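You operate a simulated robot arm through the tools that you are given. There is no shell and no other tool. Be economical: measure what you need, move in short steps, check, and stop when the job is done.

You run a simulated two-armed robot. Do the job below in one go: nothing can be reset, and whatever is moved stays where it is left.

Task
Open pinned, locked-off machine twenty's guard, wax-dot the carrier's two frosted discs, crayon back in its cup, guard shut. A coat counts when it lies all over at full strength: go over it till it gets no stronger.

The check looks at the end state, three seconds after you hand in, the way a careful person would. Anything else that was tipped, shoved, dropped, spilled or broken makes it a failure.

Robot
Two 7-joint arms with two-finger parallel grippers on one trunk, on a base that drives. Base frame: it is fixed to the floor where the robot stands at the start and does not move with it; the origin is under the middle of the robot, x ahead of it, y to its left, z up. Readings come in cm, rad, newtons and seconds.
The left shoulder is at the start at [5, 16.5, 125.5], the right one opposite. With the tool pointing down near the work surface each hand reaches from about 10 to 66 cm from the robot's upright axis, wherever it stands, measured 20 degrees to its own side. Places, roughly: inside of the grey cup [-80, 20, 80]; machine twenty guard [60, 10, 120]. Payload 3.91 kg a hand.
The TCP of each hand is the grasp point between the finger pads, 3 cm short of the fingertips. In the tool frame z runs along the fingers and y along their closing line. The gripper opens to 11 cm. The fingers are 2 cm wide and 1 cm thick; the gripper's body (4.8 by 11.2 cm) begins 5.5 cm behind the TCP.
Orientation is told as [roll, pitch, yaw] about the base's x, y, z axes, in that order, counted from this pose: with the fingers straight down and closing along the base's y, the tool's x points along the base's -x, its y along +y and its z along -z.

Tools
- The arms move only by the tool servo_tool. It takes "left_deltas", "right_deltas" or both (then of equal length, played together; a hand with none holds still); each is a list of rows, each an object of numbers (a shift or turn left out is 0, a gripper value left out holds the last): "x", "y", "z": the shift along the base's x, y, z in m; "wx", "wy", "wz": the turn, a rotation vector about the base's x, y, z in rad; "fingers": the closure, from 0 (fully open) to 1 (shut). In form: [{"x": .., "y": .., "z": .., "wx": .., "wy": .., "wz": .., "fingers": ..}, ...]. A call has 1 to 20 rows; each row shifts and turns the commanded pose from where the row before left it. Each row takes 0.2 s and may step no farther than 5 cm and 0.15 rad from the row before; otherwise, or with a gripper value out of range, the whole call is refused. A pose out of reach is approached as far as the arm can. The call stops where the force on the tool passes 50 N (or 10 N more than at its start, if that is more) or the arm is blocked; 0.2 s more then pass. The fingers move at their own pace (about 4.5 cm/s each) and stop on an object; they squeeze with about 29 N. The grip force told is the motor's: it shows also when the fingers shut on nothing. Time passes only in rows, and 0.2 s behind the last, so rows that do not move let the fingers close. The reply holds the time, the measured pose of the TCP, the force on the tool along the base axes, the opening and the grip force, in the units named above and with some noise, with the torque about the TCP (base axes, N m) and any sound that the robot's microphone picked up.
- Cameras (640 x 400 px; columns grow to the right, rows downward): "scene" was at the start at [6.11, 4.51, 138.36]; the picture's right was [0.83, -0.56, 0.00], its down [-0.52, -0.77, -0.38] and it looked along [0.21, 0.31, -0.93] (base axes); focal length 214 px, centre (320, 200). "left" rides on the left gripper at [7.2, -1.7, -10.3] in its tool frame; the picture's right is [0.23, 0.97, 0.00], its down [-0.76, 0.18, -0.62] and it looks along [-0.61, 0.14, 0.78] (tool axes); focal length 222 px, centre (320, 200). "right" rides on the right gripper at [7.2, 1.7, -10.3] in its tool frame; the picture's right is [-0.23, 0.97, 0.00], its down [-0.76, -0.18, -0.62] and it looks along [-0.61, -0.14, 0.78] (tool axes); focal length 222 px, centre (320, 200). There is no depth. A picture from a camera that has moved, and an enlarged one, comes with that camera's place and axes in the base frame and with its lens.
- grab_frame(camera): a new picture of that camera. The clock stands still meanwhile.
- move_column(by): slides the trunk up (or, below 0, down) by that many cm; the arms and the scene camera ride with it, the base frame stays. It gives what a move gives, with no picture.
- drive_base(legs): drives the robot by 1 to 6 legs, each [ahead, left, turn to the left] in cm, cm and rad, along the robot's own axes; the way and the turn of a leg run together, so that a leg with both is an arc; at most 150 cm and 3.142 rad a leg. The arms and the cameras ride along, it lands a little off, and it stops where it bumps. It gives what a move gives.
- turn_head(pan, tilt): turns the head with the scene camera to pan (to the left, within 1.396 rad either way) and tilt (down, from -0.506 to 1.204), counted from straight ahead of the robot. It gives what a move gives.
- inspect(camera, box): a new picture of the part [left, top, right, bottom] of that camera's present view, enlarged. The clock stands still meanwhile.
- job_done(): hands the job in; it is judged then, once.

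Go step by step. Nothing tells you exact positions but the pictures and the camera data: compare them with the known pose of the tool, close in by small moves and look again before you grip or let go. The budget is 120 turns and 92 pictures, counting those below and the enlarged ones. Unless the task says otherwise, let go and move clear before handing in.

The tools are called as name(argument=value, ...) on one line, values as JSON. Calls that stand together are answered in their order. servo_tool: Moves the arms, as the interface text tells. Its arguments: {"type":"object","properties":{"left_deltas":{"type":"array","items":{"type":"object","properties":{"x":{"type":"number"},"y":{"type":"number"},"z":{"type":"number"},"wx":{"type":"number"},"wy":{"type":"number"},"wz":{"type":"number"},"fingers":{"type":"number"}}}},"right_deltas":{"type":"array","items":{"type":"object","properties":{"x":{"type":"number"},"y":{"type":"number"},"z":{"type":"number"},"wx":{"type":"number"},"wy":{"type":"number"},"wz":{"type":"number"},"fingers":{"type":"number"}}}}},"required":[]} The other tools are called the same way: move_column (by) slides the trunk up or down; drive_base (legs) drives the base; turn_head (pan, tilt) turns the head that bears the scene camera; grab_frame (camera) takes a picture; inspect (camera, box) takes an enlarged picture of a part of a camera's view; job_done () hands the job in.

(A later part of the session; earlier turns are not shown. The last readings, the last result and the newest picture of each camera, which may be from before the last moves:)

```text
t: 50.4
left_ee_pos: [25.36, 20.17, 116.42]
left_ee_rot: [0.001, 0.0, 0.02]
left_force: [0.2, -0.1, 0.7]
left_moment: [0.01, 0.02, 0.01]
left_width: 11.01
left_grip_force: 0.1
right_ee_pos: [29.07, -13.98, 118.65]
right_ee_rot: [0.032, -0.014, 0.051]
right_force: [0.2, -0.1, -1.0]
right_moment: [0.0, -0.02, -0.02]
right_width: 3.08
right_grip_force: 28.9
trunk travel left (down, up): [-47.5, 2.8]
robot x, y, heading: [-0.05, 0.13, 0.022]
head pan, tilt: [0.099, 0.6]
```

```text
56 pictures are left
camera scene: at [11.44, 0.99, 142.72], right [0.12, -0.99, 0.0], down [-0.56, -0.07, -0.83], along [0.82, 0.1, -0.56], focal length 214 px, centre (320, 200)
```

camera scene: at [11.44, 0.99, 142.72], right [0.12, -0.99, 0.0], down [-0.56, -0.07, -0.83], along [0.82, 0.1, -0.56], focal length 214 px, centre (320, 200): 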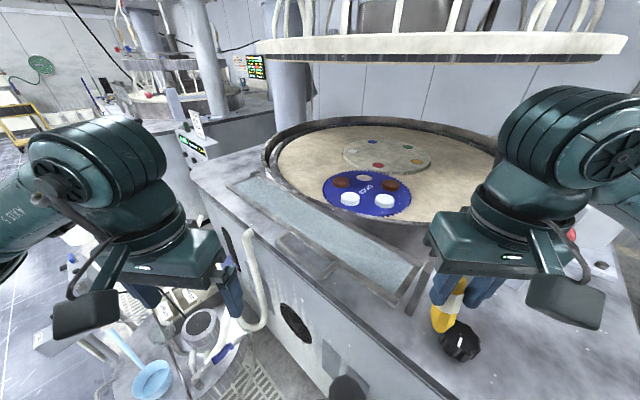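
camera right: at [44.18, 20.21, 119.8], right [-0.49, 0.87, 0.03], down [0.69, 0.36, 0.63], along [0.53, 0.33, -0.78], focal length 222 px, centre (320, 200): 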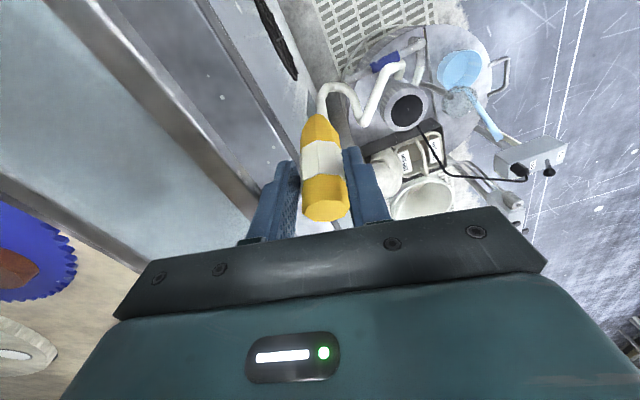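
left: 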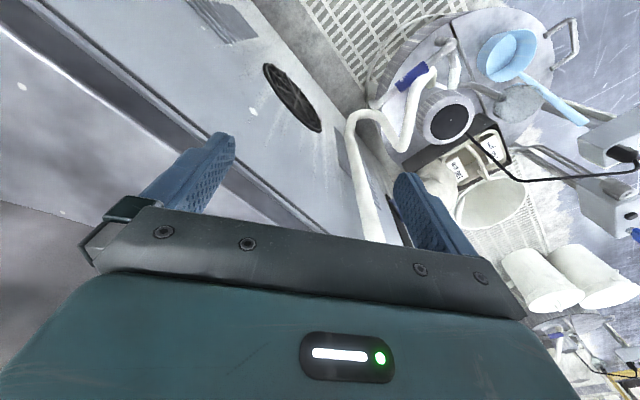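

The touch folded the guard down toward me—it is now lying open. I'll inspect the carrier and guard.

inspect(camera="scene", box=[310, 120, 450, 230])

inspect(camera="scene", box=[210, 150, 470, 320])

```text
3.64 times, centred on (380, 175) of scene
camera zoom: at [11.44, 0.99, 142.72], right [0.12, -0.99, 0.0], down [-0.56, -0.07, -0.83], along [0.82, 0.1, -0.56], focal length 780 px, centre (102, 291)
```

zoom: 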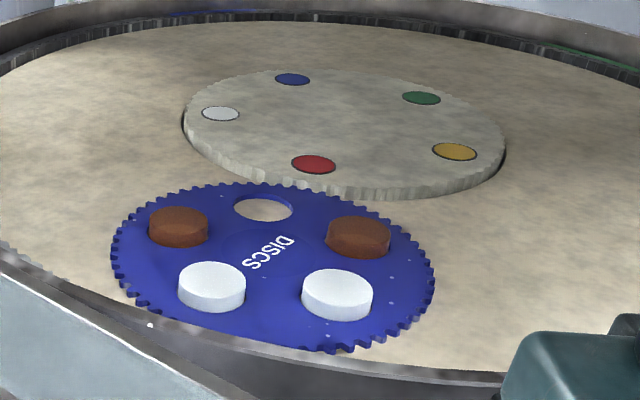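

```text
2.35 times, centred on (340, 235) of scene
camera zoom: at [11.44, 0.99, 142.72], right [0.12, -0.99, 0.0], down [-0.56, -0.07, -0.83], along [0.82, 0.1, -0.56], focal length 505 px, centre (273, 118)
```

zoom: 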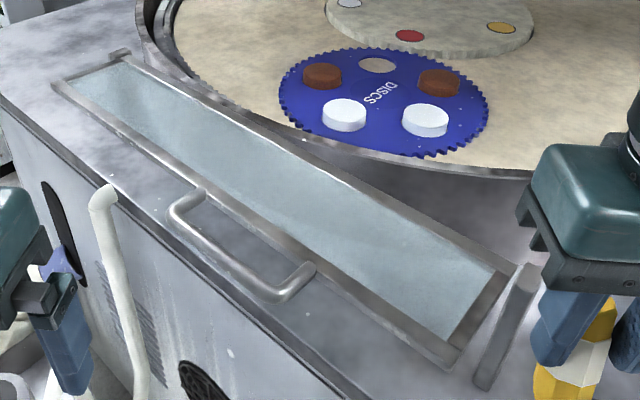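

The two white discs are at roughly [69, -2] and [69, -12], tops z≈105.5; the upper platen hangs at ≈141, so I'll tilt the right hand forward 0.6 rad and approach low.

servo_tool(right_deltas=[{"wy": -0.12, "x": 0.03, "y": 0.006}, {"wy": -0.12, "x": 0.03, "y": 0.008}, {"wy": -0.12, "x": 0.03, "y": 0.01}, {"wy": -0.12, "x": 0.03, "y": 0.01}, {"wy": -0.12, "x": 0.03, "y": 0.01}, {"x": 0.03, "y": 0.01}, {"x": 0.03, "y": 0.01}, {}])

grab_frame(camera="right")

grab_frame(camera="scene")

```text
t: 52.2
left_ee_pos: [25.44, 20.16, 116.36]
left_ee_rot: [-0.001, 0.001, 0.023]
left_force: [-0.1, 0.0, -0.5]
left_moment: [-0.03, 0.0, 0.01]
left_width: 11.01
left_grip_force: 0.0
right_ee_pos: [50.04, -7.84, 118.67]
right_ee_rot: [-0.004, -0.615, 0.063]
right_force: [-0.3, -1.0, 0.6]
right_moment: [0.0, 0.0, 0.0]
right_width: 3.09
right_grip_force: 29.1
trunk travel left (down, up): [-47.5, 2.8]
robot x, y, heading: [-0.2, 0.05, 0.023]
head pan, tilt: [0.099, 0.6]
```

```text
53 pictures are left
camera right: at [38.12, -6.84, 122.85], right [0.13, 0.98, 0.13], down [0.27, -0.16, 0.95], along [0.95, -0.09, -0.29], focal length 222 px, centre (320, 200)
```

right: 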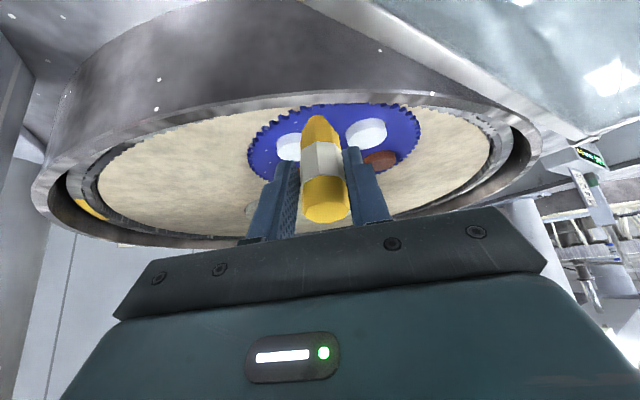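

```text
52 pictures are left
camera scene: at [11.42, 0.96, 142.72], right [0.12, -0.99, 0.0], down [-0.56, -0.07, -0.83], along [0.82, 0.1, -0.56], focal length 214 px, centre (320, 200)
```

scene: 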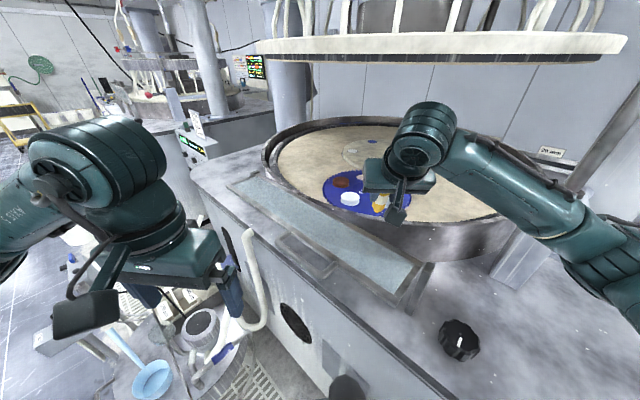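

inspect(camera="right", box=[230, 80, 440, 220])

inspect(camera="scene", box=[310, 150, 430, 230])

```text
2.86 times, centred on (335, 150) of right
camera zoom: at [38.12, -6.84, 122.85], right [0.13, 0.98, 0.13], down [0.27, -0.16, 0.95], along [0.95, -0.09, -0.29], focal length 635 px, centre (277, 343)
```

zoom: 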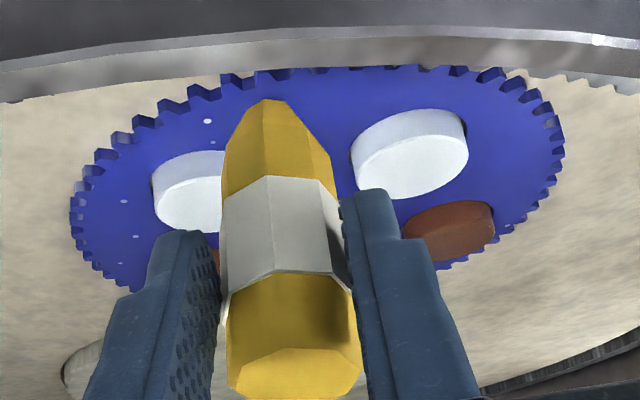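

```text
5.00 times, centred on (370, 190) of scene
camera zoom: at [11.42, 0.96, 142.72], right [0.12, -0.99, 0.0], down [-0.56, -0.07, -0.83], along [0.82, 0.1, -0.56], focal length 1072 px, centre (70, 250)
```

zoom: 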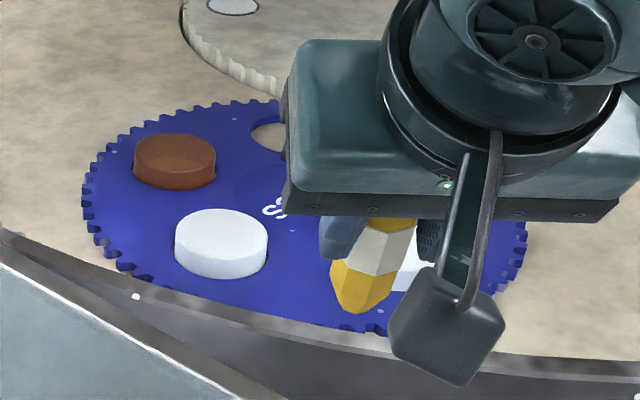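

Tip ≈ TCP+(3.4, 0, -7.4). Left disc top ≈[67.5, -1.6, 106.1], right ≈[68.2, -12, 106.1], diameter ≈5.7. Moving the tip above the left disc, 2 cm clear.

servo_tool(right_deltas=[{"x": 0.04, "y": 0.015}, {"x": 0.04, "y": 0.02}, {"x": 0.04, "y": 0.02, "z": -0.01}, {"x": 0.022, "y": 0.007, "z": -0.01}, {}])

inspect(camera="right", box=[230, 60, 440, 200])

inspect(camera="scene", box=[300, 140, 420, 220])

```text
t: 53.4
left_ee_pos: [25.51, 20.22, 116.43]
left_ee_rot: [-0.001, 0.001, 0.022]
left_force: [-0.5, -0.4, 0.0]
left_moment: [-0.02, -0.01, 0.0]
left_width: 10.99
left_grip_force: 0.1
right_ee_pos: [64.37, -1.47, 116.6]
right_ee_rot: [-0.007, -0.614, 0.064]
right_force: [0.1, -0.7, -0.6]
right_moment: [-0.02, -0.01, 0.01]
right_width: 3.1
right_grip_force: 29.4
trunk travel left (down, up): [-47.5, 2.8]
robot x, y, heading: [-0.32, 0.27, 0.024]
head pan, tilt: [0.099, 0.6]
```

```text
2.86 times, centred on (335, 130) of right
camera zoom: at [52.39, -0.57, 120.74], right [0.13, 0.98, 0.13], down [0.27, -0.16, 0.95], along [0.95, -0.09, -0.29], focal length 635 px, centre (277, 400)
```

zoom: 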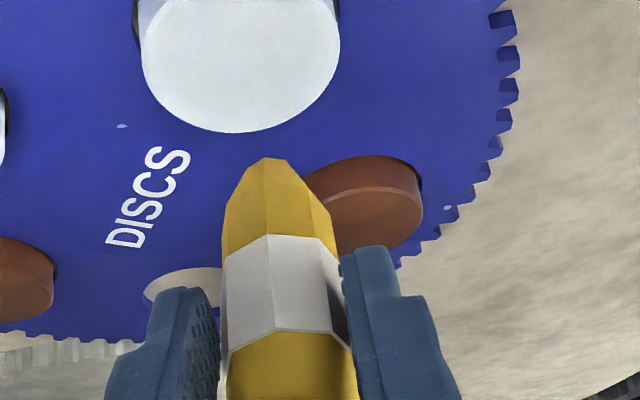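

```text
5.00 times, centred on (360, 180) of scene
camera zoom: at [11.44, 0.97, 142.72], right [0.12, -0.99, 0.0], down [-0.56, -0.07, -0.83], along [0.82, 0.1, -0.56], focal length 1072 px, centre (120, 300)
```

zoom: 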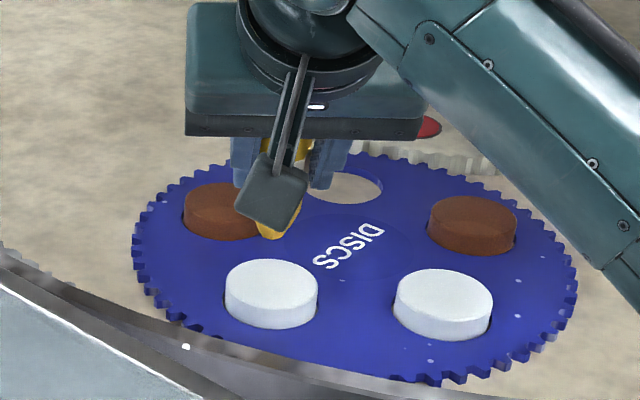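

Tip and disc compared in both views: the disc centre lies 1.5 cm nearer the robot than the tip. Shift there and descend close.

servo_tool(right_deltas=[{"x": -0.015, "y": -0.001}, {"z": -0.01}, {"z": -0.008}, {}])

inspect(camera="right", box=[230, 60, 440, 200])

inspect(camera="scene", box=[330, 160, 420, 220])

```text
t: 54.4
left_ee_pos: [25.4, 20.11, 116.45]
left_ee_rot: [0.0, -0.001, 0.021]
left_force: [-0.5, -0.4, -0.2]
left_moment: [0.03, 0.03, -0.01]
left_width: 10.99
left_grip_force: 0.0
right_ee_pos: [62.81, -1.69, 114.75]
right_ee_rot: [-0.004, -0.613, 0.064]
right_force: [0.8, -0.5, -1.3]
right_moment: [0.01, 0.03, 0.02]
right_width: 3.07
right_grip_force: 28.4
trunk travel left (down, up): [-47.5, 2.8]
robot x, y, heading: [-0.22, -0.05, 0.025]
head pan, tilt: [0.099, 0.6]
```

```text
2.86 times, centred on (335, 130) of right
camera zoom: at [50.86, -0.74, 118.97], right [0.13, 0.98, 0.13], down [0.27, -0.16, 0.95], along [0.95, -0.09, -0.29], focal length 635 px, centre (277, 400)
```

zoom: 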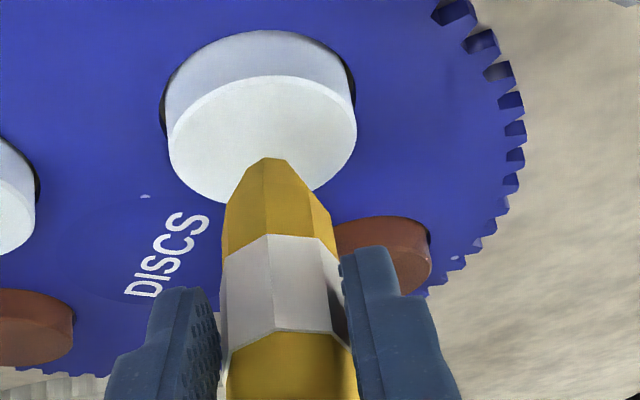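

```text
6.67 times, centred on (375, 190) of scene
camera zoom: at [11.45, 0.99, 142.72], right [0.12, -0.99, 0.0], down [-0.56, -0.07, -0.83], along [0.82, 0.1, -0.56], focal length 1430 px, centre (-47, 267)
```

zoom: 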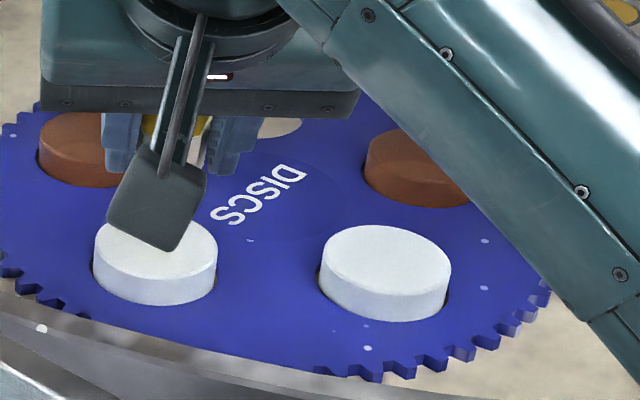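

Tip is about 1 cm above the disc centre. Descend slowly to contact.

servo_tool(right_deltas=[{"z": -0.003}, {"z": -0.003}, {}])

servo_tool(right_deltas=[{"z": -0.002}, {}])

servo_tool(right_deltas=[{"z": -0.002}, {}])

```text
t: 55.2
left_ee_pos: [25.48, 20.2, 116.3]
left_ee_rot: [0.0, 0.0, 0.021]
left_force: [-0.1, -0.8, 0.3]
left_moment: [0.02, 0.02, -0.01]
left_width: 10.99
left_grip_force: 0.1
right_ee_pos: [62.79, -1.61, 114.25]
right_ee_rot: [-0.006, -0.612, 0.063]
right_force: [0.4, -0.1, 0.0]
right_moment: [0.01, -0.01, -0.02]
right_width: 3.07
right_grip_force: 29.2
trunk travel left (down, up): [-47.5, 2.8]
robot x, y, heading: [-0.24, -0.17, 0.023]
head pan, tilt: [0.099, 0.6]
```

```text
t: 55.8
left_ee_pos: [25.27, 20.14, 116.4]
left_ee_rot: [0.001, 0.0, 0.021]
left_force: [0.3, 0.3, 0.2]
left_moment: [0.03, -0.02, -0.01]
left_width: 10.99
left_grip_force: 0.1
right_ee_pos: [62.8, -1.67, 114.03]
right_ee_rot: [-0.003, -0.617, 0.063]
right_force: [-0.2, -0.1, 4.6]
right_moment: [-0.02, -0.25, -0.04]
right_width: 3.07
right_grip_force: 28.4
trunk travel left (down, up): [-47.5, 2.8]
robot x, y, heading: [-0.2, 0.29, 0.027]
head pan, tilt: [0.099, 0.6]
```

```text
t: 56.4
left_ee_pos: [25.33, 20.19, 116.33]
left_ee_rot: [0.001, -0.003, 0.021]
left_force: [-0.8, 0.3, 0.6]
left_moment: [0.01, 0.01, -0.02]
left_width: 10.98
left_grip_force: 0.0
right_ee_pos: [62.75, -1.52, 113.95]
right_ee_rot: [-0.003, -0.621, 0.064]
right_force: [2.9, -0.5, 13.9]
right_moment: [-0.01, -0.65, -0.02]
right_width: 3.1
right_grip_force: 29.1
trunk travel left (down, up): [-47.5, 2.8]
robot x, y, heading: [-0.03, -0.04, 0.024]
head pan, tilt: [0.099, 0.6]
```

Contact at TCP z≈114.0. Ease off to light force and try a short stroke to see the mark.

servo_tool(right_deltas=[{"z": -0.0, "y": 0.006}, {"z": 0.0015, "y": 0.006}, {"y": -0.006}, {"y": -0.006}, {"y": -0.006}, {"y": -0.006}, {"y": 0.006}, {"y": 0.006}])

inspect(camera="right", box=[230, 60, 440, 200])

```text
t: 58.2
left_ee_pos: [25.26, 20.11, 116.39]
left_ee_rot: [0.0, -0.002, 0.022]
left_force: [-0.6, 0.6, 0.1]
left_moment: [0.0, 0.01, 0.01]
left_width: 10.99
left_grip_force: 0.1
right_ee_pos: [62.83, -1.69, 114.03]
right_ee_rot: [-0.005, -0.612, 0.062]
right_force: [0.4, -2.6, 8.5]
right_moment: [-0.21, -0.25, -0.09]
right_width: 3.11
right_grip_force: 29.4
trunk travel left (down, up): [-47.5, 2.8]
robot x, y, heading: [-0.48, 0.35, 0.024]
head pan, tilt: [0.099, 0.6]
```

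```text
2.86 times, centred on (335, 130) of right
camera zoom: at [50.8, -0.76, 118.19], right [0.13, 0.98, 0.13], down [0.27, -0.16, 0.95], along [0.95, -0.09, -0.29], focal length 635 px, centre (277, 400)
```

zoom: 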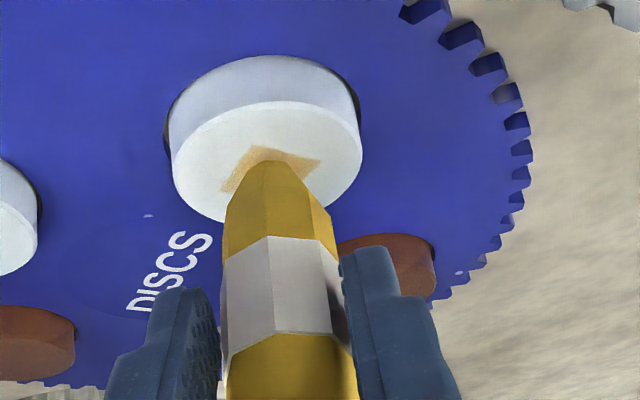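

It marks well and the tip is centred. Now a full raster over the disc in three calls, then check.

servo_tool(right_deltas=[{"x": -0.008}, {"x": -0.008}, {"x": -0.008}, {"y": 0.009}, {"y": -0.009}, {"y": -0.009}, {"x": 0.006, "y": -0.009}, {"y": 0.009}, {"y": 0.009}, {"y": 0.009}, {"y": 0.009}, {"x": 0.006, "y": 0.004}, {"y": -0.0088}, {"y": -0.0088}, {"y": -0.0088}, {"y": -0.0088}, {"y": -0.0088}, {"x": 0.006, "y": -0.0025}])

inspect(camera="right", box=[230, 60, 440, 200])

```text
t: 62.0
left_ee_pos: [25.32, 20.25, 116.34]
left_ee_rot: [0.001, 0.001, 0.021]
left_force: [0.6, 1.1, -0.3]
left_moment: [-0.03, 0.01, -0.01]
left_width: 11.02
left_grip_force: 0.0
right_ee_pos: [62.21, -4.09, 113.9]
right_ee_rot: [-0.005, -0.612, 0.062]
right_force: [-0.8, 0.1, 0.3]
right_moment: [0.03, 0.02, 0.0]
right_width: 3.07
right_grip_force: 29.5
trunk travel left (down, up): [-47.5, 2.8]
robot x, y, heading: [-0.14, -0.12, 0.023]
head pan, tilt: [0.099, 0.6]
```

```text
2.86 times, centred on (335, 130) of right
camera zoom: at [50.27, -3.21, 118.22], right [0.13, 0.98, 0.13], down [0.27, -0.16, 0.95], along [0.95, -0.09, -0.29], focal length 635 px, centre (277, 400)
```

zoom: 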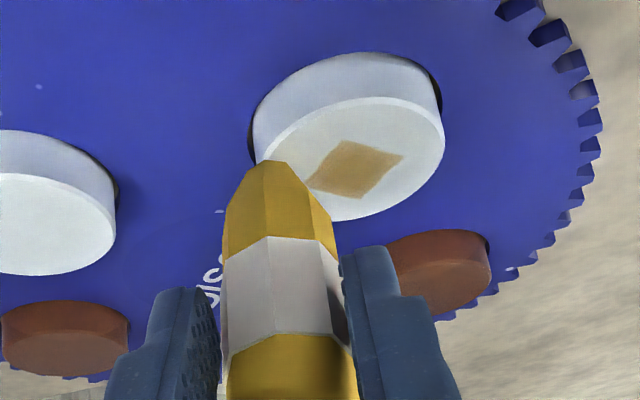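

Only the first stroke left a mark; contact was lost during the raster (force now 0). I'll return toward the centre and press down with force feedback.

servo_tool(right_deltas=[{"y": 0.009}, {"y": 0.009, "x": -0.004}, {}])

servo_tool(right_deltas=[{"z": -0.002}, {}])

servo_tool(right_deltas=[{"z": -0.002}, {}])

```text
t: 62.8
left_ee_pos: [25.44, 20.25, 116.32]
left_ee_rot: [0.001, 0.0, 0.021]
left_force: [0.6, -0.1, 0.0]
left_moment: [-0.01, 0.0, -0.02]
left_width: 11.02
left_grip_force: 0.1
right_ee_pos: [61.73, -2.05, 113.96]
right_ee_rot: [-0.004, -0.612, 0.063]
right_force: [0.5, 0.4, 0.2]
right_moment: [0.01, -0.09, -0.01]
right_width: 3.09
right_grip_force: 28.8
trunk travel left (down, up): [-47.5, 2.8]
robot x, y, heading: [-0.12, 0.23, 0.018]
head pan, tilt: [0.099, 0.6]
```

```text
t: 63.4
left_ee_pos: [25.26, 20.24, 116.45]
left_ee_rot: [0.001, -0.003, 0.02]
left_force: [0.3, 0.3, -0.5]
left_moment: [0.02, 0.01, 0.01]
left_width: 11.01
left_grip_force: 0.1
right_ee_pos: [61.73, -2.26, 113.99]
right_ee_rot: [-0.003, -0.617, 0.062]
right_force: [0.2, -0.6, 8.3]
right_moment: [-0.06, -0.23, -0.02]
right_width: 3.07
right_grip_force: 28.9
trunk travel left (down, up): [-47.5, 2.8]
robot x, y, heading: [-0.05, 0.16, 0.021]
head pan, tilt: [0.099, 0.6]
```

```text
t: 64.0
left_ee_pos: [25.28, 20.23, 116.43]
left_ee_rot: [0.0, -0.003, 0.02]
left_force: [-1.2, -0.5, 0.1]
left_moment: [-0.01, -0.01, 0.03]
left_width: 11.01
left_grip_force: 0.0
right_ee_pos: [61.67, -2.2, 113.92]
right_ee_rot: [-0.004, -0.622, 0.062]
right_force: [1.8, -1.3, 19.4]
right_moment: [-0.03, -0.74, -0.06]
right_width: 3.09
right_grip_force: 28.8
trunk travel left (down, up): [-47.5, 2.8]
robot x, y, heading: [-0.09, 0.28, 0.015]
head pan, tilt: [0.099, 0.6]
```

Contact again at 8–19 N (≈50 N per cm). Ease to about 14 N and paint the near half.

servo_tool(right_deltas=[{"y": -0.008, "z": 0.001}, {"y": -0.0075}, {"y": 0.0088}, {"y": 0.0088}, {"y": 0.0088}, {"y": 0.0088}, {"y": 0.0088}, {"x": -0.005, "y": -0.0025}, {"y": -0.00975}, {"y": -0.00975}, {"y": -0.00975}, {"y": -0.00975}, {"x": -0.005, "y": 0.0045}, {"y": 0.01}, {"y": 0.01}, {"y": 0.01}, {"x": -0.004, "y": -0.007}, {"y": -0.008}, {"y": -0.008}])

inspect(camera="right", box=[230, 60, 440, 200])

```text
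t: 68.0
left_ee_pos: [24.99, 19.94, 116.66]
left_ee_rot: [0.0, -0.005, 0.024]
left_force: [0.1, 0.1, -0.2]
left_moment: [-0.01, -0.02, -0.02]
left_width: 10.98
left_grip_force: 0.1
right_ee_pos: [60.11, -2.53, 114.84]
right_ee_rot: [-0.001, -0.635, 0.063]
right_force: [-0.5, 0.8, -1.1]
right_moment: [0.0, 0.03, 0.05]
right_width: 3.09
right_grip_force: 28.8
trunk travel left (down, up): [-47.5, 2.8]
robot x, y, heading: [-0.27, 0.15, 0.019]
head pan, tilt: [0.099, 0.6]
```

```text
2.86 times, centred on (335, 130) of right
camera zoom: at [48.01, -1.69, 118.86], right [0.12, 0.98, 0.13], down [0.25, -0.16, 0.95], along [0.96, -0.08, -0.27], focal length 635 px, centre (277, 400)
```

zoom: 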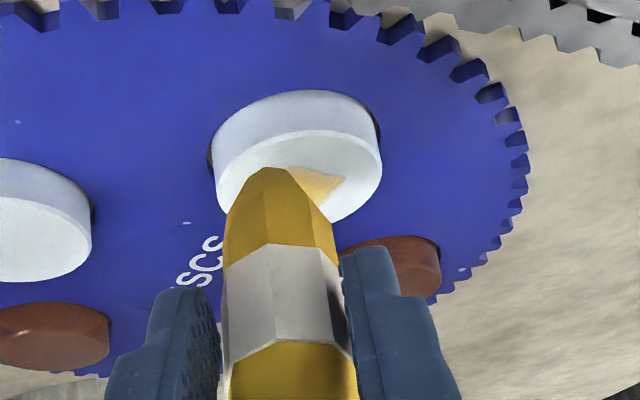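

The hand is 0.9 cm higher than commanded with no tool force—some arm part seems to be in contact. I'll look.

grab_frame(camera="scene")

turn_head(pan=-0.5, tilt=0.6)

grab_frame(camera="scene")

```text
42 pictures are left
camera scene: at [10.87, 0.67, 142.85], right [0.12, -0.99, 0.0], down [-0.56, -0.07, -0.83], along [0.82, 0.1, -0.56], focal length 214 px, centre (320, 200)
```

scene: 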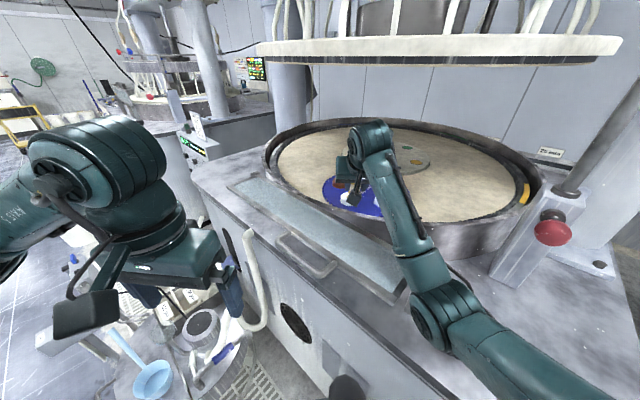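

```text
t: 69.0
left_ee_pos: [24.7, 20.05, 116.47]
left_ee_rot: [0.002, -0.006, 0.021]
left_force: [0.4, 0.9, -0.1]
left_moment: [-0.01, 0.0, 0.0]
left_width: 10.99
left_grip_force: 0.0
right_ee_pos: [60.16, -2.6, 114.68]
right_ee_rot: [-0.002, -0.634, 0.061]
right_force: [-0.6, -0.4, 0.4]
right_moment: [0.03, 0.01, 0.01]
right_width: 3.07
right_grip_force: 29.0
trunk travel left (down, up): [-47.5, 2.8]
robot x, y, heading: [-0.34, 0.37, 0.026]
head pan, tilt: [-0.499, 0.6]
```

```text
41 pictures are left
camera scene: at [9.88, -4.43, 142.78], right [-0.46, -0.89, 0.0], down [-0.5, 0.26, -0.83], along [0.74, -0.38, -0.56], focal length 214 px, centre (320, 200)
```

scene: 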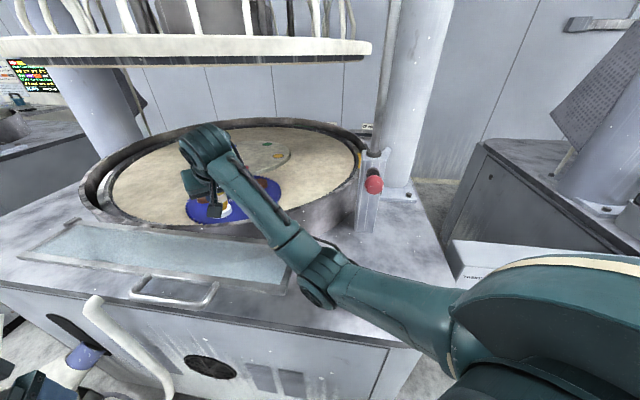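

The elbow has sagged onto the deck/guard end. I'll raise the trunk 2.8 cm to free it, then look.

move_column(by=2.7)

grab_frame(camera="scene")

```text
t: 69.7
left_ee_pos: [25.31, 20.24, 119.04]
left_ee_rot: [0.0, -0.001, 0.024]
left_force: [-0.2, 0.9, -0.6]
left_moment: [-0.01, 0.04, -0.04]
left_width: 11.0
left_grip_force: 0.1
right_ee_pos: [60.42, -2.32, 116.33]
right_ee_rot: [-0.004, -0.613, 0.064]
right_force: [-0.4, -1.6, -0.9]
right_moment: [-0.02, 0.0, 0.02]
right_width: 3.1
right_grip_force: 28.9
trunk travel left (down, up): [-50.2, 0.1]
robot x, y, heading: [-0.38, 0.2, 0.026]
head pan, tilt: [-0.499, 0.6]
```

```text
40 pictures are left
camera scene: at [10.57, -4.16, 145.37], right [-0.46, -0.89, 0.0], down [-0.5, 0.26, -0.82], along [0.73, -0.38, -0.57], focal length 214 px, centre (320, 200)
```

scene: 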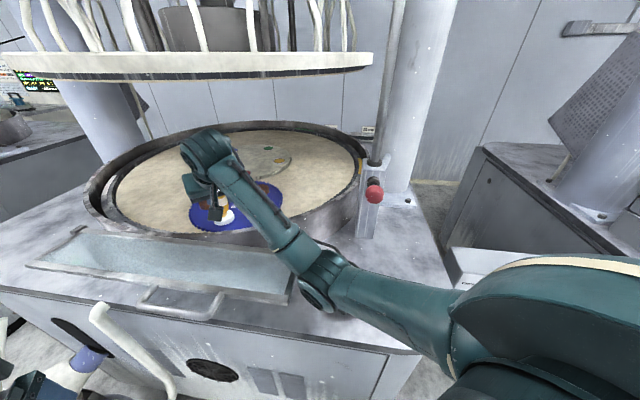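

Freed. Raise the hand 2 cm, back the robot 6 cm so the arm works more stretched (elbow higher), then re-extend.

servo_tool(right_deltas=[{"z": 0.015}, {"z": 0.008}, {}])

drive_base(legs=[[-6.5, 0, -0.02]])

grab_frame(camera="scene")

```text
t: 70.5
left_ee_pos: [25.44, 20.17, 119.01]
left_ee_rot: [-0.001, 0.001, 0.022]
left_force: [-0.5, -0.8, 0.3]
left_moment: [0.01, -0.03, -0.03]
left_width: 10.99
left_grip_force: 0.0
right_ee_pos: [60.37, -2.27, 118.76]
right_ee_rot: [-0.004, -0.612, 0.062]
right_force: [-0.5, 0.7, -0.7]
right_moment: [0.01, 0.0, 0.04]
right_width: 3.07
right_grip_force: 28.8
trunk travel left (down, up): [-50.2, 0.1]
robot x, y, heading: [-0.32, 0.3, 0.022]
head pan, tilt: [-0.499, 0.6]
```

```text
t: 71.5
left_ee_pos: [19.27, 19.7, 119.06]
left_ee_rot: [0.0, -0.003, 0.002]
left_force: [-0.4, -1.2, 1.3]
left_moment: [-0.01, -0.07, -0.02]
left_width: 11.01
left_grip_force: 0.0
right_ee_pos: [53.72, -3.72, 118.74]
right_ee_rot: [-0.005, -0.615, 0.041]
right_force: [0.3, 0.0, -0.3]
right_moment: [-0.01, -0.01, -0.01]
right_width: 3.09
right_grip_force: 28.9
trunk travel left (down, up): [-50.2, 0.1]
robot x, y, heading: [-6.68, -0.09, -0.001]
head pan, tilt: [-0.499, 0.6]
```

```text
39 pictures are left
camera scene: at [3.89, -4.44, 145.43], right [-0.48, -0.88, 0.0], down [-0.5, 0.27, -0.83], along [0.72, -0.39, -0.56], focal length 214 px, centre (320, 200)
```

scene: 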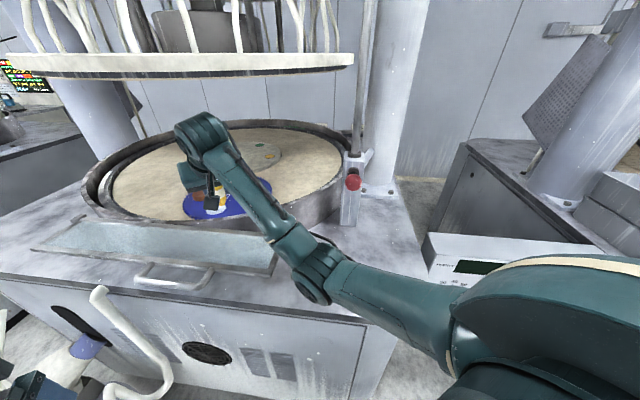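

Now reach forward again, with slightly less tilt, and check the elbow and the tip.

servo_tool(right_deltas=[{"x": 0.03, "y": 0.006, "wy": 0.05}, {"x": 0.03, "y": 0.007, "wy": 0.06}, {"x": 0.03, "y": 0.007, "z": -0.01}, {"x": 0.01, "z": -0.01}, {}])

grab_frame(camera="scene")

inspect(camera="right", box=[230, 60, 440, 200])

```text
t: 72.7
left_ee_pos: [19.44, 19.67, 118.98]
left_ee_rot: [0.0, -0.001, 0.001]
left_force: [-0.4, -0.6, -0.7]
left_moment: [0.0, 0.0, 0.01]
left_width: 11.0
left_grip_force: 0.1
right_ee_pos: [63.86, -1.54, 116.78]
right_ee_rot: [0.001, -0.504, 0.04]
right_force: [0.1, 0.1, -0.5]
right_moment: [0.01, 0.01, 0.0]
right_width: 3.07
right_grip_force: 28.4
trunk travel left (down, up): [-50.2, 0.1]
robot x, y, heading: [-6.77, 0.04, -0.003]
head pan, tilt: [-0.499, 0.6]
```

```text
38 pictures are left
camera scene: at [4.0, -4.43, 145.42], right [-0.48, -0.88, 0.0], down [-0.5, 0.27, -0.83], along [0.72, -0.4, -0.56], focal length 214 px, centre (320, 200)
```

scene: 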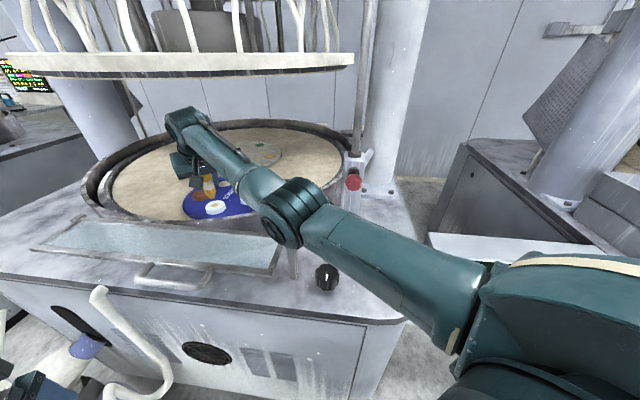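

```text
2.86 times, centred on (335, 130) of right
camera zoom: at [52.4, -0.48, 122.26], right [0.16, 0.98, 0.11], down [0.37, -0.16, 0.91], along [0.91, -0.1, -0.39], focal length 635 px, centre (277, 400)
```

zoom: 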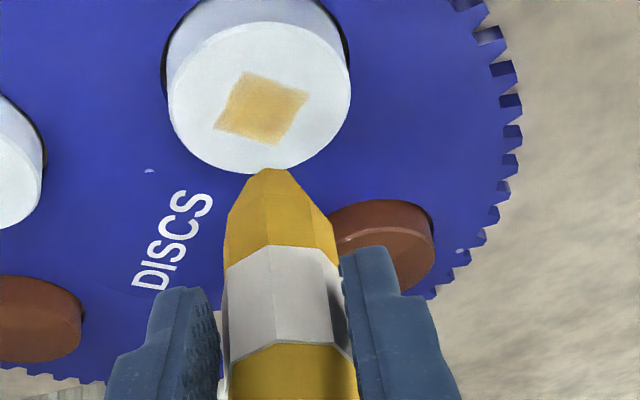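

The elbow is now high and the knob intact. The mark is a crisp 2.4 cm square dot at the disc's centre—evidently the dot area; it needs to be full strength. Descend again onto it.

servo_tool(right_deltas=[{"z": -0.01, "y": -0.002}, {"z": -0.01}, {"z": -0.002}, {}])

servo_tool(right_deltas=[{"z": -0.002}, {}])

servo_tool(right_deltas=[{"z": -0.002}, {}])

```text
t: 73.7
left_ee_pos: [19.37, 19.6, 119.05]
left_ee_rot: [0.001, -0.001, 0.001]
left_force: [-0.7, -0.7, 0.4]
left_moment: [-0.01, -0.02, 0.01]
left_width: 10.98
left_grip_force: 0.0
right_ee_pos: [63.85, -1.74, 114.47]
right_ee_rot: [-0.001, -0.504, 0.039]
right_force: [0.0, -0.2, -0.7]
right_moment: [0.04, 0.01, -0.02]
right_width: 3.1
right_grip_force: 28.8
trunk travel left (down, up): [-50.2, 0.1]
robot x, y, heading: [-7.41, 0.07, 0.005]
head pan, tilt: [-0.499, 0.6]
```

```text
t: 74.3
left_ee_pos: [19.35, 19.58, 119.1]
left_ee_rot: [0.001, 0.0, 0.001]
left_force: [-0.1, 0.3, 0.7]
left_moment: [-0.06, 0.02, 0.06]
left_width: 11.0
left_grip_force: 0.1
right_ee_pos: [63.92, -1.85, 114.22]
right_ee_rot: [0.0, -0.502, 0.038]
right_force: [0.2, 0.2, -0.8]
right_moment: [0.0, -0.01, 0.0]
right_width: 3.08
right_grip_force: 28.8
trunk travel left (down, up): [-50.2, 0.1]
robot x, y, heading: [-6.68, -0.1, -0.004]
head pan, tilt: [-0.499, 0.6]
```

```text
t: 74.9
left_ee_pos: [19.41, 19.61, 118.97]
left_ee_rot: [-0.001, -0.001, 0.002]
left_force: [-0.6, -0.4, -0.5]
left_moment: [0.01, -0.01, 0.0]
left_width: 10.99
left_grip_force: 0.0
right_ee_pos: [64.0, -1.84, 114.08]
right_ee_rot: [-0.001, -0.503, 0.041]
right_force: [0.9, -0.9, -0.3]
right_moment: [0.0, -0.02, -0.01]
right_width: 3.07
right_grip_force: 29.7
trunk travel left (down, up): [-50.2, 0.1]
robot x, y, heading: [-6.84, -0.01, -0.0]
head pan, tilt: [-0.499, 0.6]
```

servo_tool(right_deltas=[{"z": -0.002}, {}])

servo_tool(right_deltas=[{"z": -0.001}, {}])

inspect(camera="right", box=[230, 60, 440, 200])

```text
t: 75.5
left_ee_pos: [19.25, 19.54, 119.07]
left_ee_rot: [0.001, -0.002, 0.001]
left_force: [0.9, 0.4, 1.3]
left_moment: [-0.03, -0.01, -0.02]
left_width: 11.02
left_grip_force: 0.1
right_ee_pos: [63.9, -1.75, 114.03]
right_ee_rot: [0.001, -0.506, 0.039]
right_force: [-0.4, 0.9, 4.0]
right_moment: [0.02, -0.15, -0.04]
right_width: 3.11
right_grip_force: 28.9
trunk travel left (down, up): [-50.2, 0.1]
robot x, y, heading: [-6.45, 0.28, 0.002]
head pan, tilt: [-0.499, 0.6]
```

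```text
t: 76.1
left_ee_pos: [19.32, 19.54, 119.21]
left_ee_rot: [-0.001, -0.001, 0.002]
left_force: [0.3, -0.9, 0.8]
left_moment: [0.01, -0.01, -0.01]
left_width: 11.0
left_grip_force: 0.1
right_ee_pos: [63.99, -1.85, 114.16]
right_ee_rot: [0.001, -0.507, 0.039]
right_force: [2.3, 0.1, 9.6]
right_moment: [0.03, -0.44, -0.01]
right_width: 3.07
right_grip_force: 28.9
trunk travel left (down, up): [-50.2, 0.1]
robot x, y, heading: [-6.42, -0.02, -0.003]
head pan, tilt: [-0.499, 0.6]
```

```text
2.86 times, centred on (335, 130) of right
camera zoom: at [52.38, -0.73, 119.52], right [0.16, 0.98, 0.11], down [0.37, -0.16, 0.91], along [0.92, -0.1, -0.39], focal length 635 px, centre (277, 400)
```

zoom: 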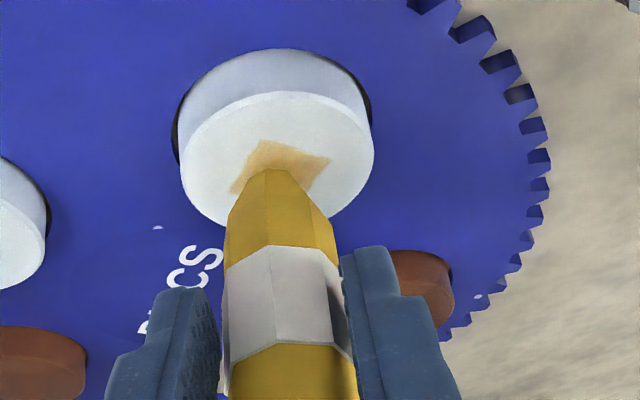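

In contact at ~10 N; dot centre is 0.4 cm to the left of the tip. Raster over the dot.

servo_tool(right_deltas=[{"x": -0.008, "y": 0.004}, {"x": -0.008}, {"y": 0.007}, {"y": -0.007}, {"y": -0.007}, {"x": 0.004, "y": -0.004}, {"y": 0.0075}, {"y": 0.0075}, {"y": 0.0075}, {"x": 0.004, "y": 0.003}, {"y": -0.0075}, {"y": -0.0075}, {"y": -0.0075}, {"y": -0.0075}, {"x": 0.004, "y": -0.0015}, {"y": 0.0085}, {"y": 0.0085}, {"y": 0.0085}, {"y": 0.0085}, {"x": 0.004}])

servo_tool(right_deltas=[{"y": -0.0085}, {"y": -0.0085}, {"y": -0.0085}, {"y": -0.0085}, {"x": 0.004}, {"y": 0.0085}, {"y": 0.0085}, {"y": 0.0085}, {"y": 0.0085}, {"x": 0.004, "y": -0.0025}, {"y": -0.0075}, {"y": -0.0075}, {"y": -0.0075}, {"y": -0.0075}, {"x": 0.004, "y": 0.004}, {"y": 0.0077}, {"y": 0.0077}, {"y": 0.0077}, {"x": 0.004, "y": -0.005}, {"y": -0.007}])

inspect(camera="right", box=[230, 60, 440, 200])

```text
t: 80.3
left_ee_pos: [19.31, 19.54, 119.09]
left_ee_rot: [0.001, -0.003, 0.002]
left_force: [-0.3, -0.2, -0.6]
left_moment: [0.03, 0.0, 0.0]
left_width: 10.99
left_grip_force: 0.2
right_ee_pos: [63.63, 0.39, 113.99]
right_ee_rot: [0.004, -0.506, 0.04]
right_force: [-4.0, -0.5, 11.5]
right_moment: [-0.06, 0.03, -0.01]
right_width: 3.07
right_grip_force: 29.0
trunk travel left (down, up): [-50.2, 0.1]
robot x, y, heading: [-6.87, 0.05, -0.003]
head pan, tilt: [-0.499, 0.6]
```

```text
t: 84.5
left_ee_pos: [19.27, 19.66, 119.14]
left_ee_rot: [0.0, -0.001, 0.002]
left_force: [-0.1, 0.5, 1.2]
left_moment: [-0.04, 0.01, -0.02]
left_width: 10.98
left_grip_force: 0.0
right_ee_pos: [64.63, -1.61, 113.94]
right_ee_rot: [0.004, -0.506, 0.041]
right_force: [2.0, 2.9, 10.4]
right_moment: [0.26, -0.35, 0.07]
right_width: 3.07
right_grip_force: 29.4
right hand out of reach, approached as far as the arm can: row 10, 19
trunk travel left (down, up): [-50.2, 0.1]
robot x, y, heading: [-6.35, 0.24, -0.001]
head pan, tilt: [-0.499, 0.6]
```

```text
2.86 times, centred on (335, 130) of right
camera zoom: at [53.14, -0.62, 119.38], right [0.16, 0.98, 0.11], down [0.37, -0.16, 0.91], along [0.92, -0.1, -0.39], focal length 635 px, centre (277, 400)
```

zoom: 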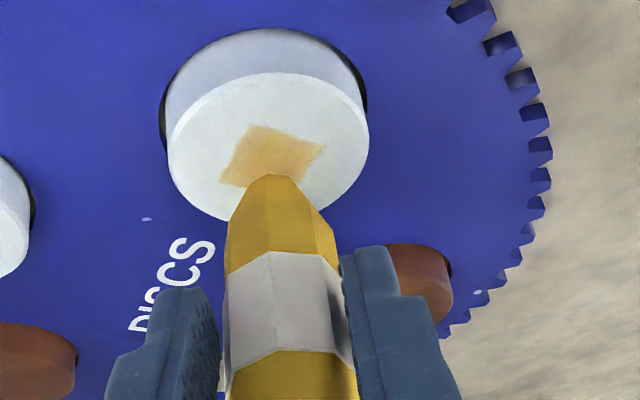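

The reach limit was just hit at the far lines. Lift a little and view the dot's coverage.

servo_tool(right_deltas=[{"z": 0.015}, {"z": 0.01, "x": -0.01}, {}])

inspect(camera="right", box=[270, 60, 370, 130])

```text
t: 85.3
left_ee_pos: [19.44, 19.57, 119.11]
left_ee_rot: [-0.001, -0.001, 0.002]
left_force: [-1.0, 0.5, -0.1]
left_moment: [0.0, -0.01, 0.03]
left_width: 11.0
left_grip_force: 0.0
right_ee_pos: [63.87, -1.87, 116.17]
right_ee_rot: [0.0, -0.503, 0.038]
right_force: [0.0, 0.3, -1.9]
right_moment: [-0.01, 0.04, 0.02]
right_width: 3.08
right_grip_force: 29.0
trunk travel left (down, up): [-50.2, 0.1]
robot x, y, heading: [-6.89, 0.36, -0.002]
head pan, tilt: [-0.499, 0.6]
```

```text
5.71 times, centred on (320, 95) of right
camera zoom: at [52.44, -0.77, 121.63], right [0.16, 0.98, 0.11], down [0.38, -0.16, 0.91], along [0.91, -0.11, -0.39], focal length 1269 px, centre (320, 800)
```

zoom: 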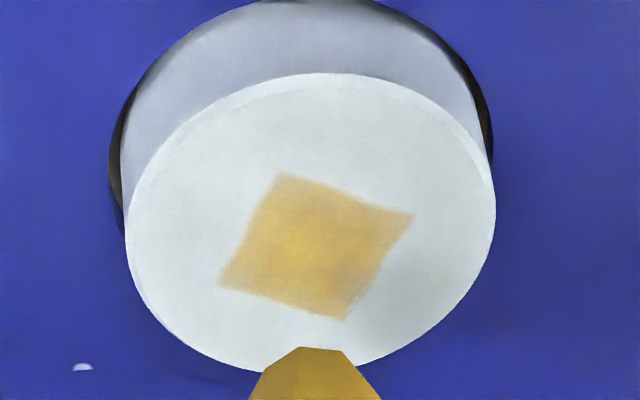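

The dot is deposited everywhere but stronger at the middle; edges need more. I'll move the robot 2.5 cm ahead for reach and re-align.

drive_base(legs=[[2.5, 0, 0]])

servo_tool(right_deltas=[{"x": -0.02}, {"z": -0.012}, {}])

inspect(camera="right", box=[260, 60, 380, 140])

```text
t: 86.1
left_ee_pos: [21.78, 19.55, 119.13]
left_ee_rot: [-0.001, -0.001, 0.001]
left_force: [0.8, 0.0, -0.6]
left_moment: [-0.02, 0.02, 0.0]
left_width: 10.99
left_grip_force: 0.0
right_ee_pos: [66.41, -1.77, 116.03]
right_ee_rot: [0.002, -0.504, 0.041]
right_force: [-0.5, -1.0, -0.4]
right_moment: [0.01, 0.03, -0.02]
right_width: 3.07
right_grip_force: 29.1
trunk travel left (down, up): [-50.2, 0.1]
robot x, y, heading: [-4.37, -0.03, -0.002]
head pan, tilt: [-0.499, 0.6]
```

```text
t: 86.9
left_ee_pos: [21.87, 19.54, 119.19]
left_ee_rot: [0.002, 0.0, 0.001]
left_force: [-0.2, 0.2, -0.3]
left_moment: [0.0, -0.04, -0.02]
left_width: 10.98
left_grip_force: 0.1
right_ee_pos: [64.2, -1.84, 114.87]
right_ee_rot: [0.0, -0.505, 0.041]
right_force: [0.5, -0.6, -1.2]
right_moment: [0.01, 0.02, 0.01]
right_width: 3.07
right_grip_force: 29.1
trunk travel left (down, up): [-50.2, 0.1]
robot x, y, heading: [-4.13, -0.38, 0.002]
head pan, tilt: [-0.499, 0.6]
```

```text
5.00 times, centred on (320, 100) of right
camera zoom: at [52.73, -0.76, 120.47], right [0.16, 0.98, 0.11], down [0.37, -0.16, 0.91], along [0.91, -0.1, -0.39], focal length 1111 px, centre (320, 700)
```

zoom: 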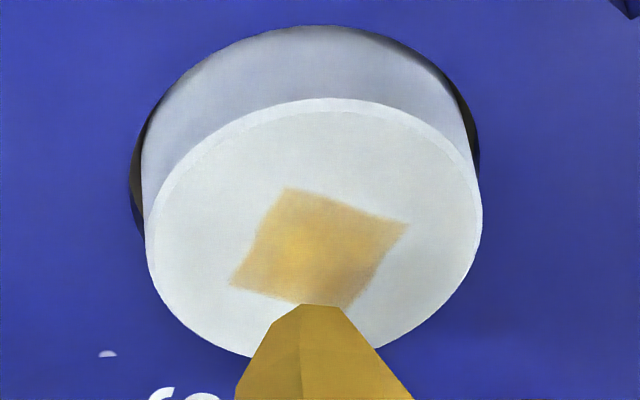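

servo_tool(right_deltas=[{"z": -0.006, "x": -0.0025}, {"z": -0.002}, {}])

servo_tool(right_deltas=[{"z": -0.002}, {}])

```text
t: 87.7
left_ee_pos: [21.82, 19.52, 119.09]
left_ee_rot: [0.0, 0.0, 0.002]
left_force: [0.4, -0.1, 0.4]
left_moment: [-0.03, 0.01, -0.01]
left_width: 11.0
left_grip_force: 0.0
right_ee_pos: [63.93, -1.92, 114.14]
right_ee_rot: [0.001, -0.503, 0.041]
right_force: [0.2, 0.7, -0.5]
right_moment: [-0.04, -0.02, -0.04]
right_width: 3.07
right_grip_force: 28.8
trunk travel left (down, up): [-50.2, 0.1]
robot x, y, heading: [-4.34, -0.11, -0.0]
head pan, tilt: [-0.499, 0.6]
```

```text
t: 88.3
left_ee_pos: [21.85, 19.68, 119.14]
left_ee_rot: [-0.001, -0.001, 0.003]
left_force: [-0.6, -0.2, 0.4]
left_moment: [0.01, -0.03, 0.02]
left_width: 10.99
left_grip_force: 0.1
right_ee_pos: [64.04, -1.85, 113.93]
right_ee_rot: [0.0, -0.503, 0.042]
right_force: [0.2, -0.1, 0.8]
right_moment: [0.02, 0.0, 0.02]
right_width: 3.11
right_grip_force: 28.9
trunk travel left (down, up): [-50.2, 0.1]
robot x, y, heading: [-4.52, -0.03, -0.003]
head pan, tilt: [-0.499, 0.6]
```

Now press ~12 N and do a two-way raster (lines along y, then along x).

servo_tool(right_deltas=[{"x": -0.008, "z": -0.0025}, {"x": -0.008}, {"y": 0.006}, {"y": -0.006}, {"y": -0.006}, {"x": 0.004, "y": -0.005}, {"y": 0.0073}, {"y": 0.0073}, {"y": 0.0073}, {"x": 0.004, "y": 0.004}, {"y": -0.0075}, {"y": -0.0075}, {"y": -0.0075}, {"y": -0.0075}, {"x": 0.004, "y": -0.002}, {"y": 0.0085}, {"y": 0.0085}, {"y": 0.0085}, {"y": 0.0085}, {"x": 0.004}])

servo_tool(right_deltas=[{"y": -0.0085}, {"y": -0.0085}, {"y": -0.0085}, {"y": -0.0085}, {"x": 0.004}, {"y": 0.0085}, {"y": 0.0085}, {"y": 0.0085}, {"y": 0.0085}, {"x": 0.004, "y": -0.002}, {"y": -0.0075}, {"y": -0.0075}, {"y": -0.0075}, {"y": -0.0075}, {"x": 0.004, "y": 0.004}, {"y": 0.0073}, {"y": 0.0073}, {"y": 0.0073}, {"x": 0.004, "y": -0.005}, {"y": -0.006}])

servo_tool(right_deltas=[{"y": -0.006}, {"x": -0.005, "y": -0.006}, {"x": -0.0073}, {"x": -0.0073}, {"x": -0.0073}, {"x": -0.004, "y": 0.004}, {"x": 0.0075}, {"x": 0.0075}, {"x": 0.0075}, {"x": 0.0075}, {"x": 0.002, "y": 0.004}, {"x": -0.0085}, {"x": -0.0085}, {"x": -0.0085}, {"x": -0.0085}, {"y": 0.004}, {"x": 0.0085}, {"x": 0.0085}, {"x": 0.0085}, {"x": 0.0085}])

servo_tool(right_deltas=[{"y": 0.004}, {"x": -0.0085}, {"x": -0.0085}, {"x": -0.0085}, {"x": -0.0085}, {"y": 0.004, "x": 0.002}, {"x": 0.0075}, {"x": 0.0075}, {"x": 0.0075}, {"x": 0.0075}, {"y": 0.004, "x": -0.004}, {"x": -0.0073}, {"x": -0.0073}, {"x": -0.0073}, {"y": 0.004, "x": 0.005}, {"x": 0.006}, {"x": 0.006}, {"x": -0.003, "y": -0.008}, {"x": -0.003, "y": -0.008}])

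inspect(camera="right", box=[260, 60, 380, 140])

```text
t: 92.5
left_ee_pos: [21.63, 19.68, 119.13]
left_ee_rot: [0.0, -0.002, 0.002]
left_force: [0.0, 0.3, 0.6]
left_moment: [-0.03, 0.0, -0.04]
left_width: 11.02
left_grip_force: 0.1
right_ee_pos: [63.83, -0.05, 113.9]
right_ee_rot: [0.0, -0.505, 0.041]
right_force: [-2.7, -0.2, 9.4]
right_moment: [0.01, -0.03, 0.01]
right_width: 3.08
right_grip_force: 28.8
trunk travel left (down, up): [-50.2, 0.1]
robot x, y, heading: [-3.75, 0.32, 0.001]
head pan, tilt: [-0.499, 0.6]
```

```text
t: 96.7
left_ee_pos: [21.73, 19.62, 119.03]
left_ee_rot: [0.002, 0.0, 0.003]
left_force: [0.7, -0.7, 0.1]
left_moment: [0.01, 0.0, -0.01]
left_width: 11.0
left_grip_force: 0.1
right_ee_pos: [65.59, -1.79, 113.87]
right_ee_rot: [0.002, -0.503, 0.042]
right_force: [-0.9, 2.1, 6.3]
right_moment: [0.16, -0.23, 0.08]
right_width: 3.07
right_grip_force: 28.8
trunk travel left (down, up): [-50.2, 0.1]
robot x, y, heading: [-4.17, 0.28, -0.0]
head pan, tilt: [-0.499, 0.6]
```

```text
t: 100.9
left_ee_pos: [21.68, 19.57, 119.11]
left_ee_rot: [0.001, -0.002, -0.001]
left_force: [0.2, 0.1, 0.7]
left_moment: [-0.01, -0.01, 0.03]
left_width: 11.02
left_grip_force: 0.0
right_ee_pos: [65.64, -1.94, 113.97]
right_ee_rot: [0.002, -0.504, 0.041]
right_force: [-1.5, 0.6, 8.6]
right_moment: [0.02, -0.12, 0.01]
right_width: 3.09
right_grip_force: 28.7
trunk travel left (down, up): [-50.2, 0.1]
robot x, y, heading: [-4.12, 0.05, -0.004]
head pan, tilt: [-0.499, 0.6]
```

```text
t: 104.9
left_ee_pos: [21.73, 19.77, 118.97]
left_ee_rot: [0.0, -0.002, 0.002]
left_force: [1.1, 0.1, -0.3]
left_moment: [0.01, 0.0, -0.02]
left_width: 11.0
left_grip_force: 0.1
right_ee_pos: [64.13, -1.82, 113.84]
right_ee_rot: [0.002, -0.504, 0.04]
right_force: [0.7, 2.3, 8.2]
right_moment: [0.16, -0.29, 0.08]
right_width: 3.06
right_grip_force: 28.7
trunk travel left (down, up): [-50.2, 0.1]
robot x, y, heading: [-4.26, 0.25, 0.002]
head pan, tilt: [-0.499, 0.6]
```

```text
5.00 times, centred on (320, 100) of right
camera zoom: at [52.6, -0.78, 119.3], right [0.16, 0.98, 0.11], down [0.37, -0.16, 0.91], along [0.91, -0.1, -0.39], focal length 1111 px, centre (320, 700)
```

zoom: 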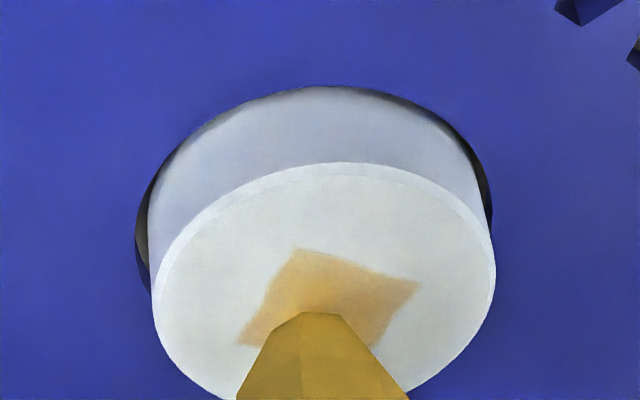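

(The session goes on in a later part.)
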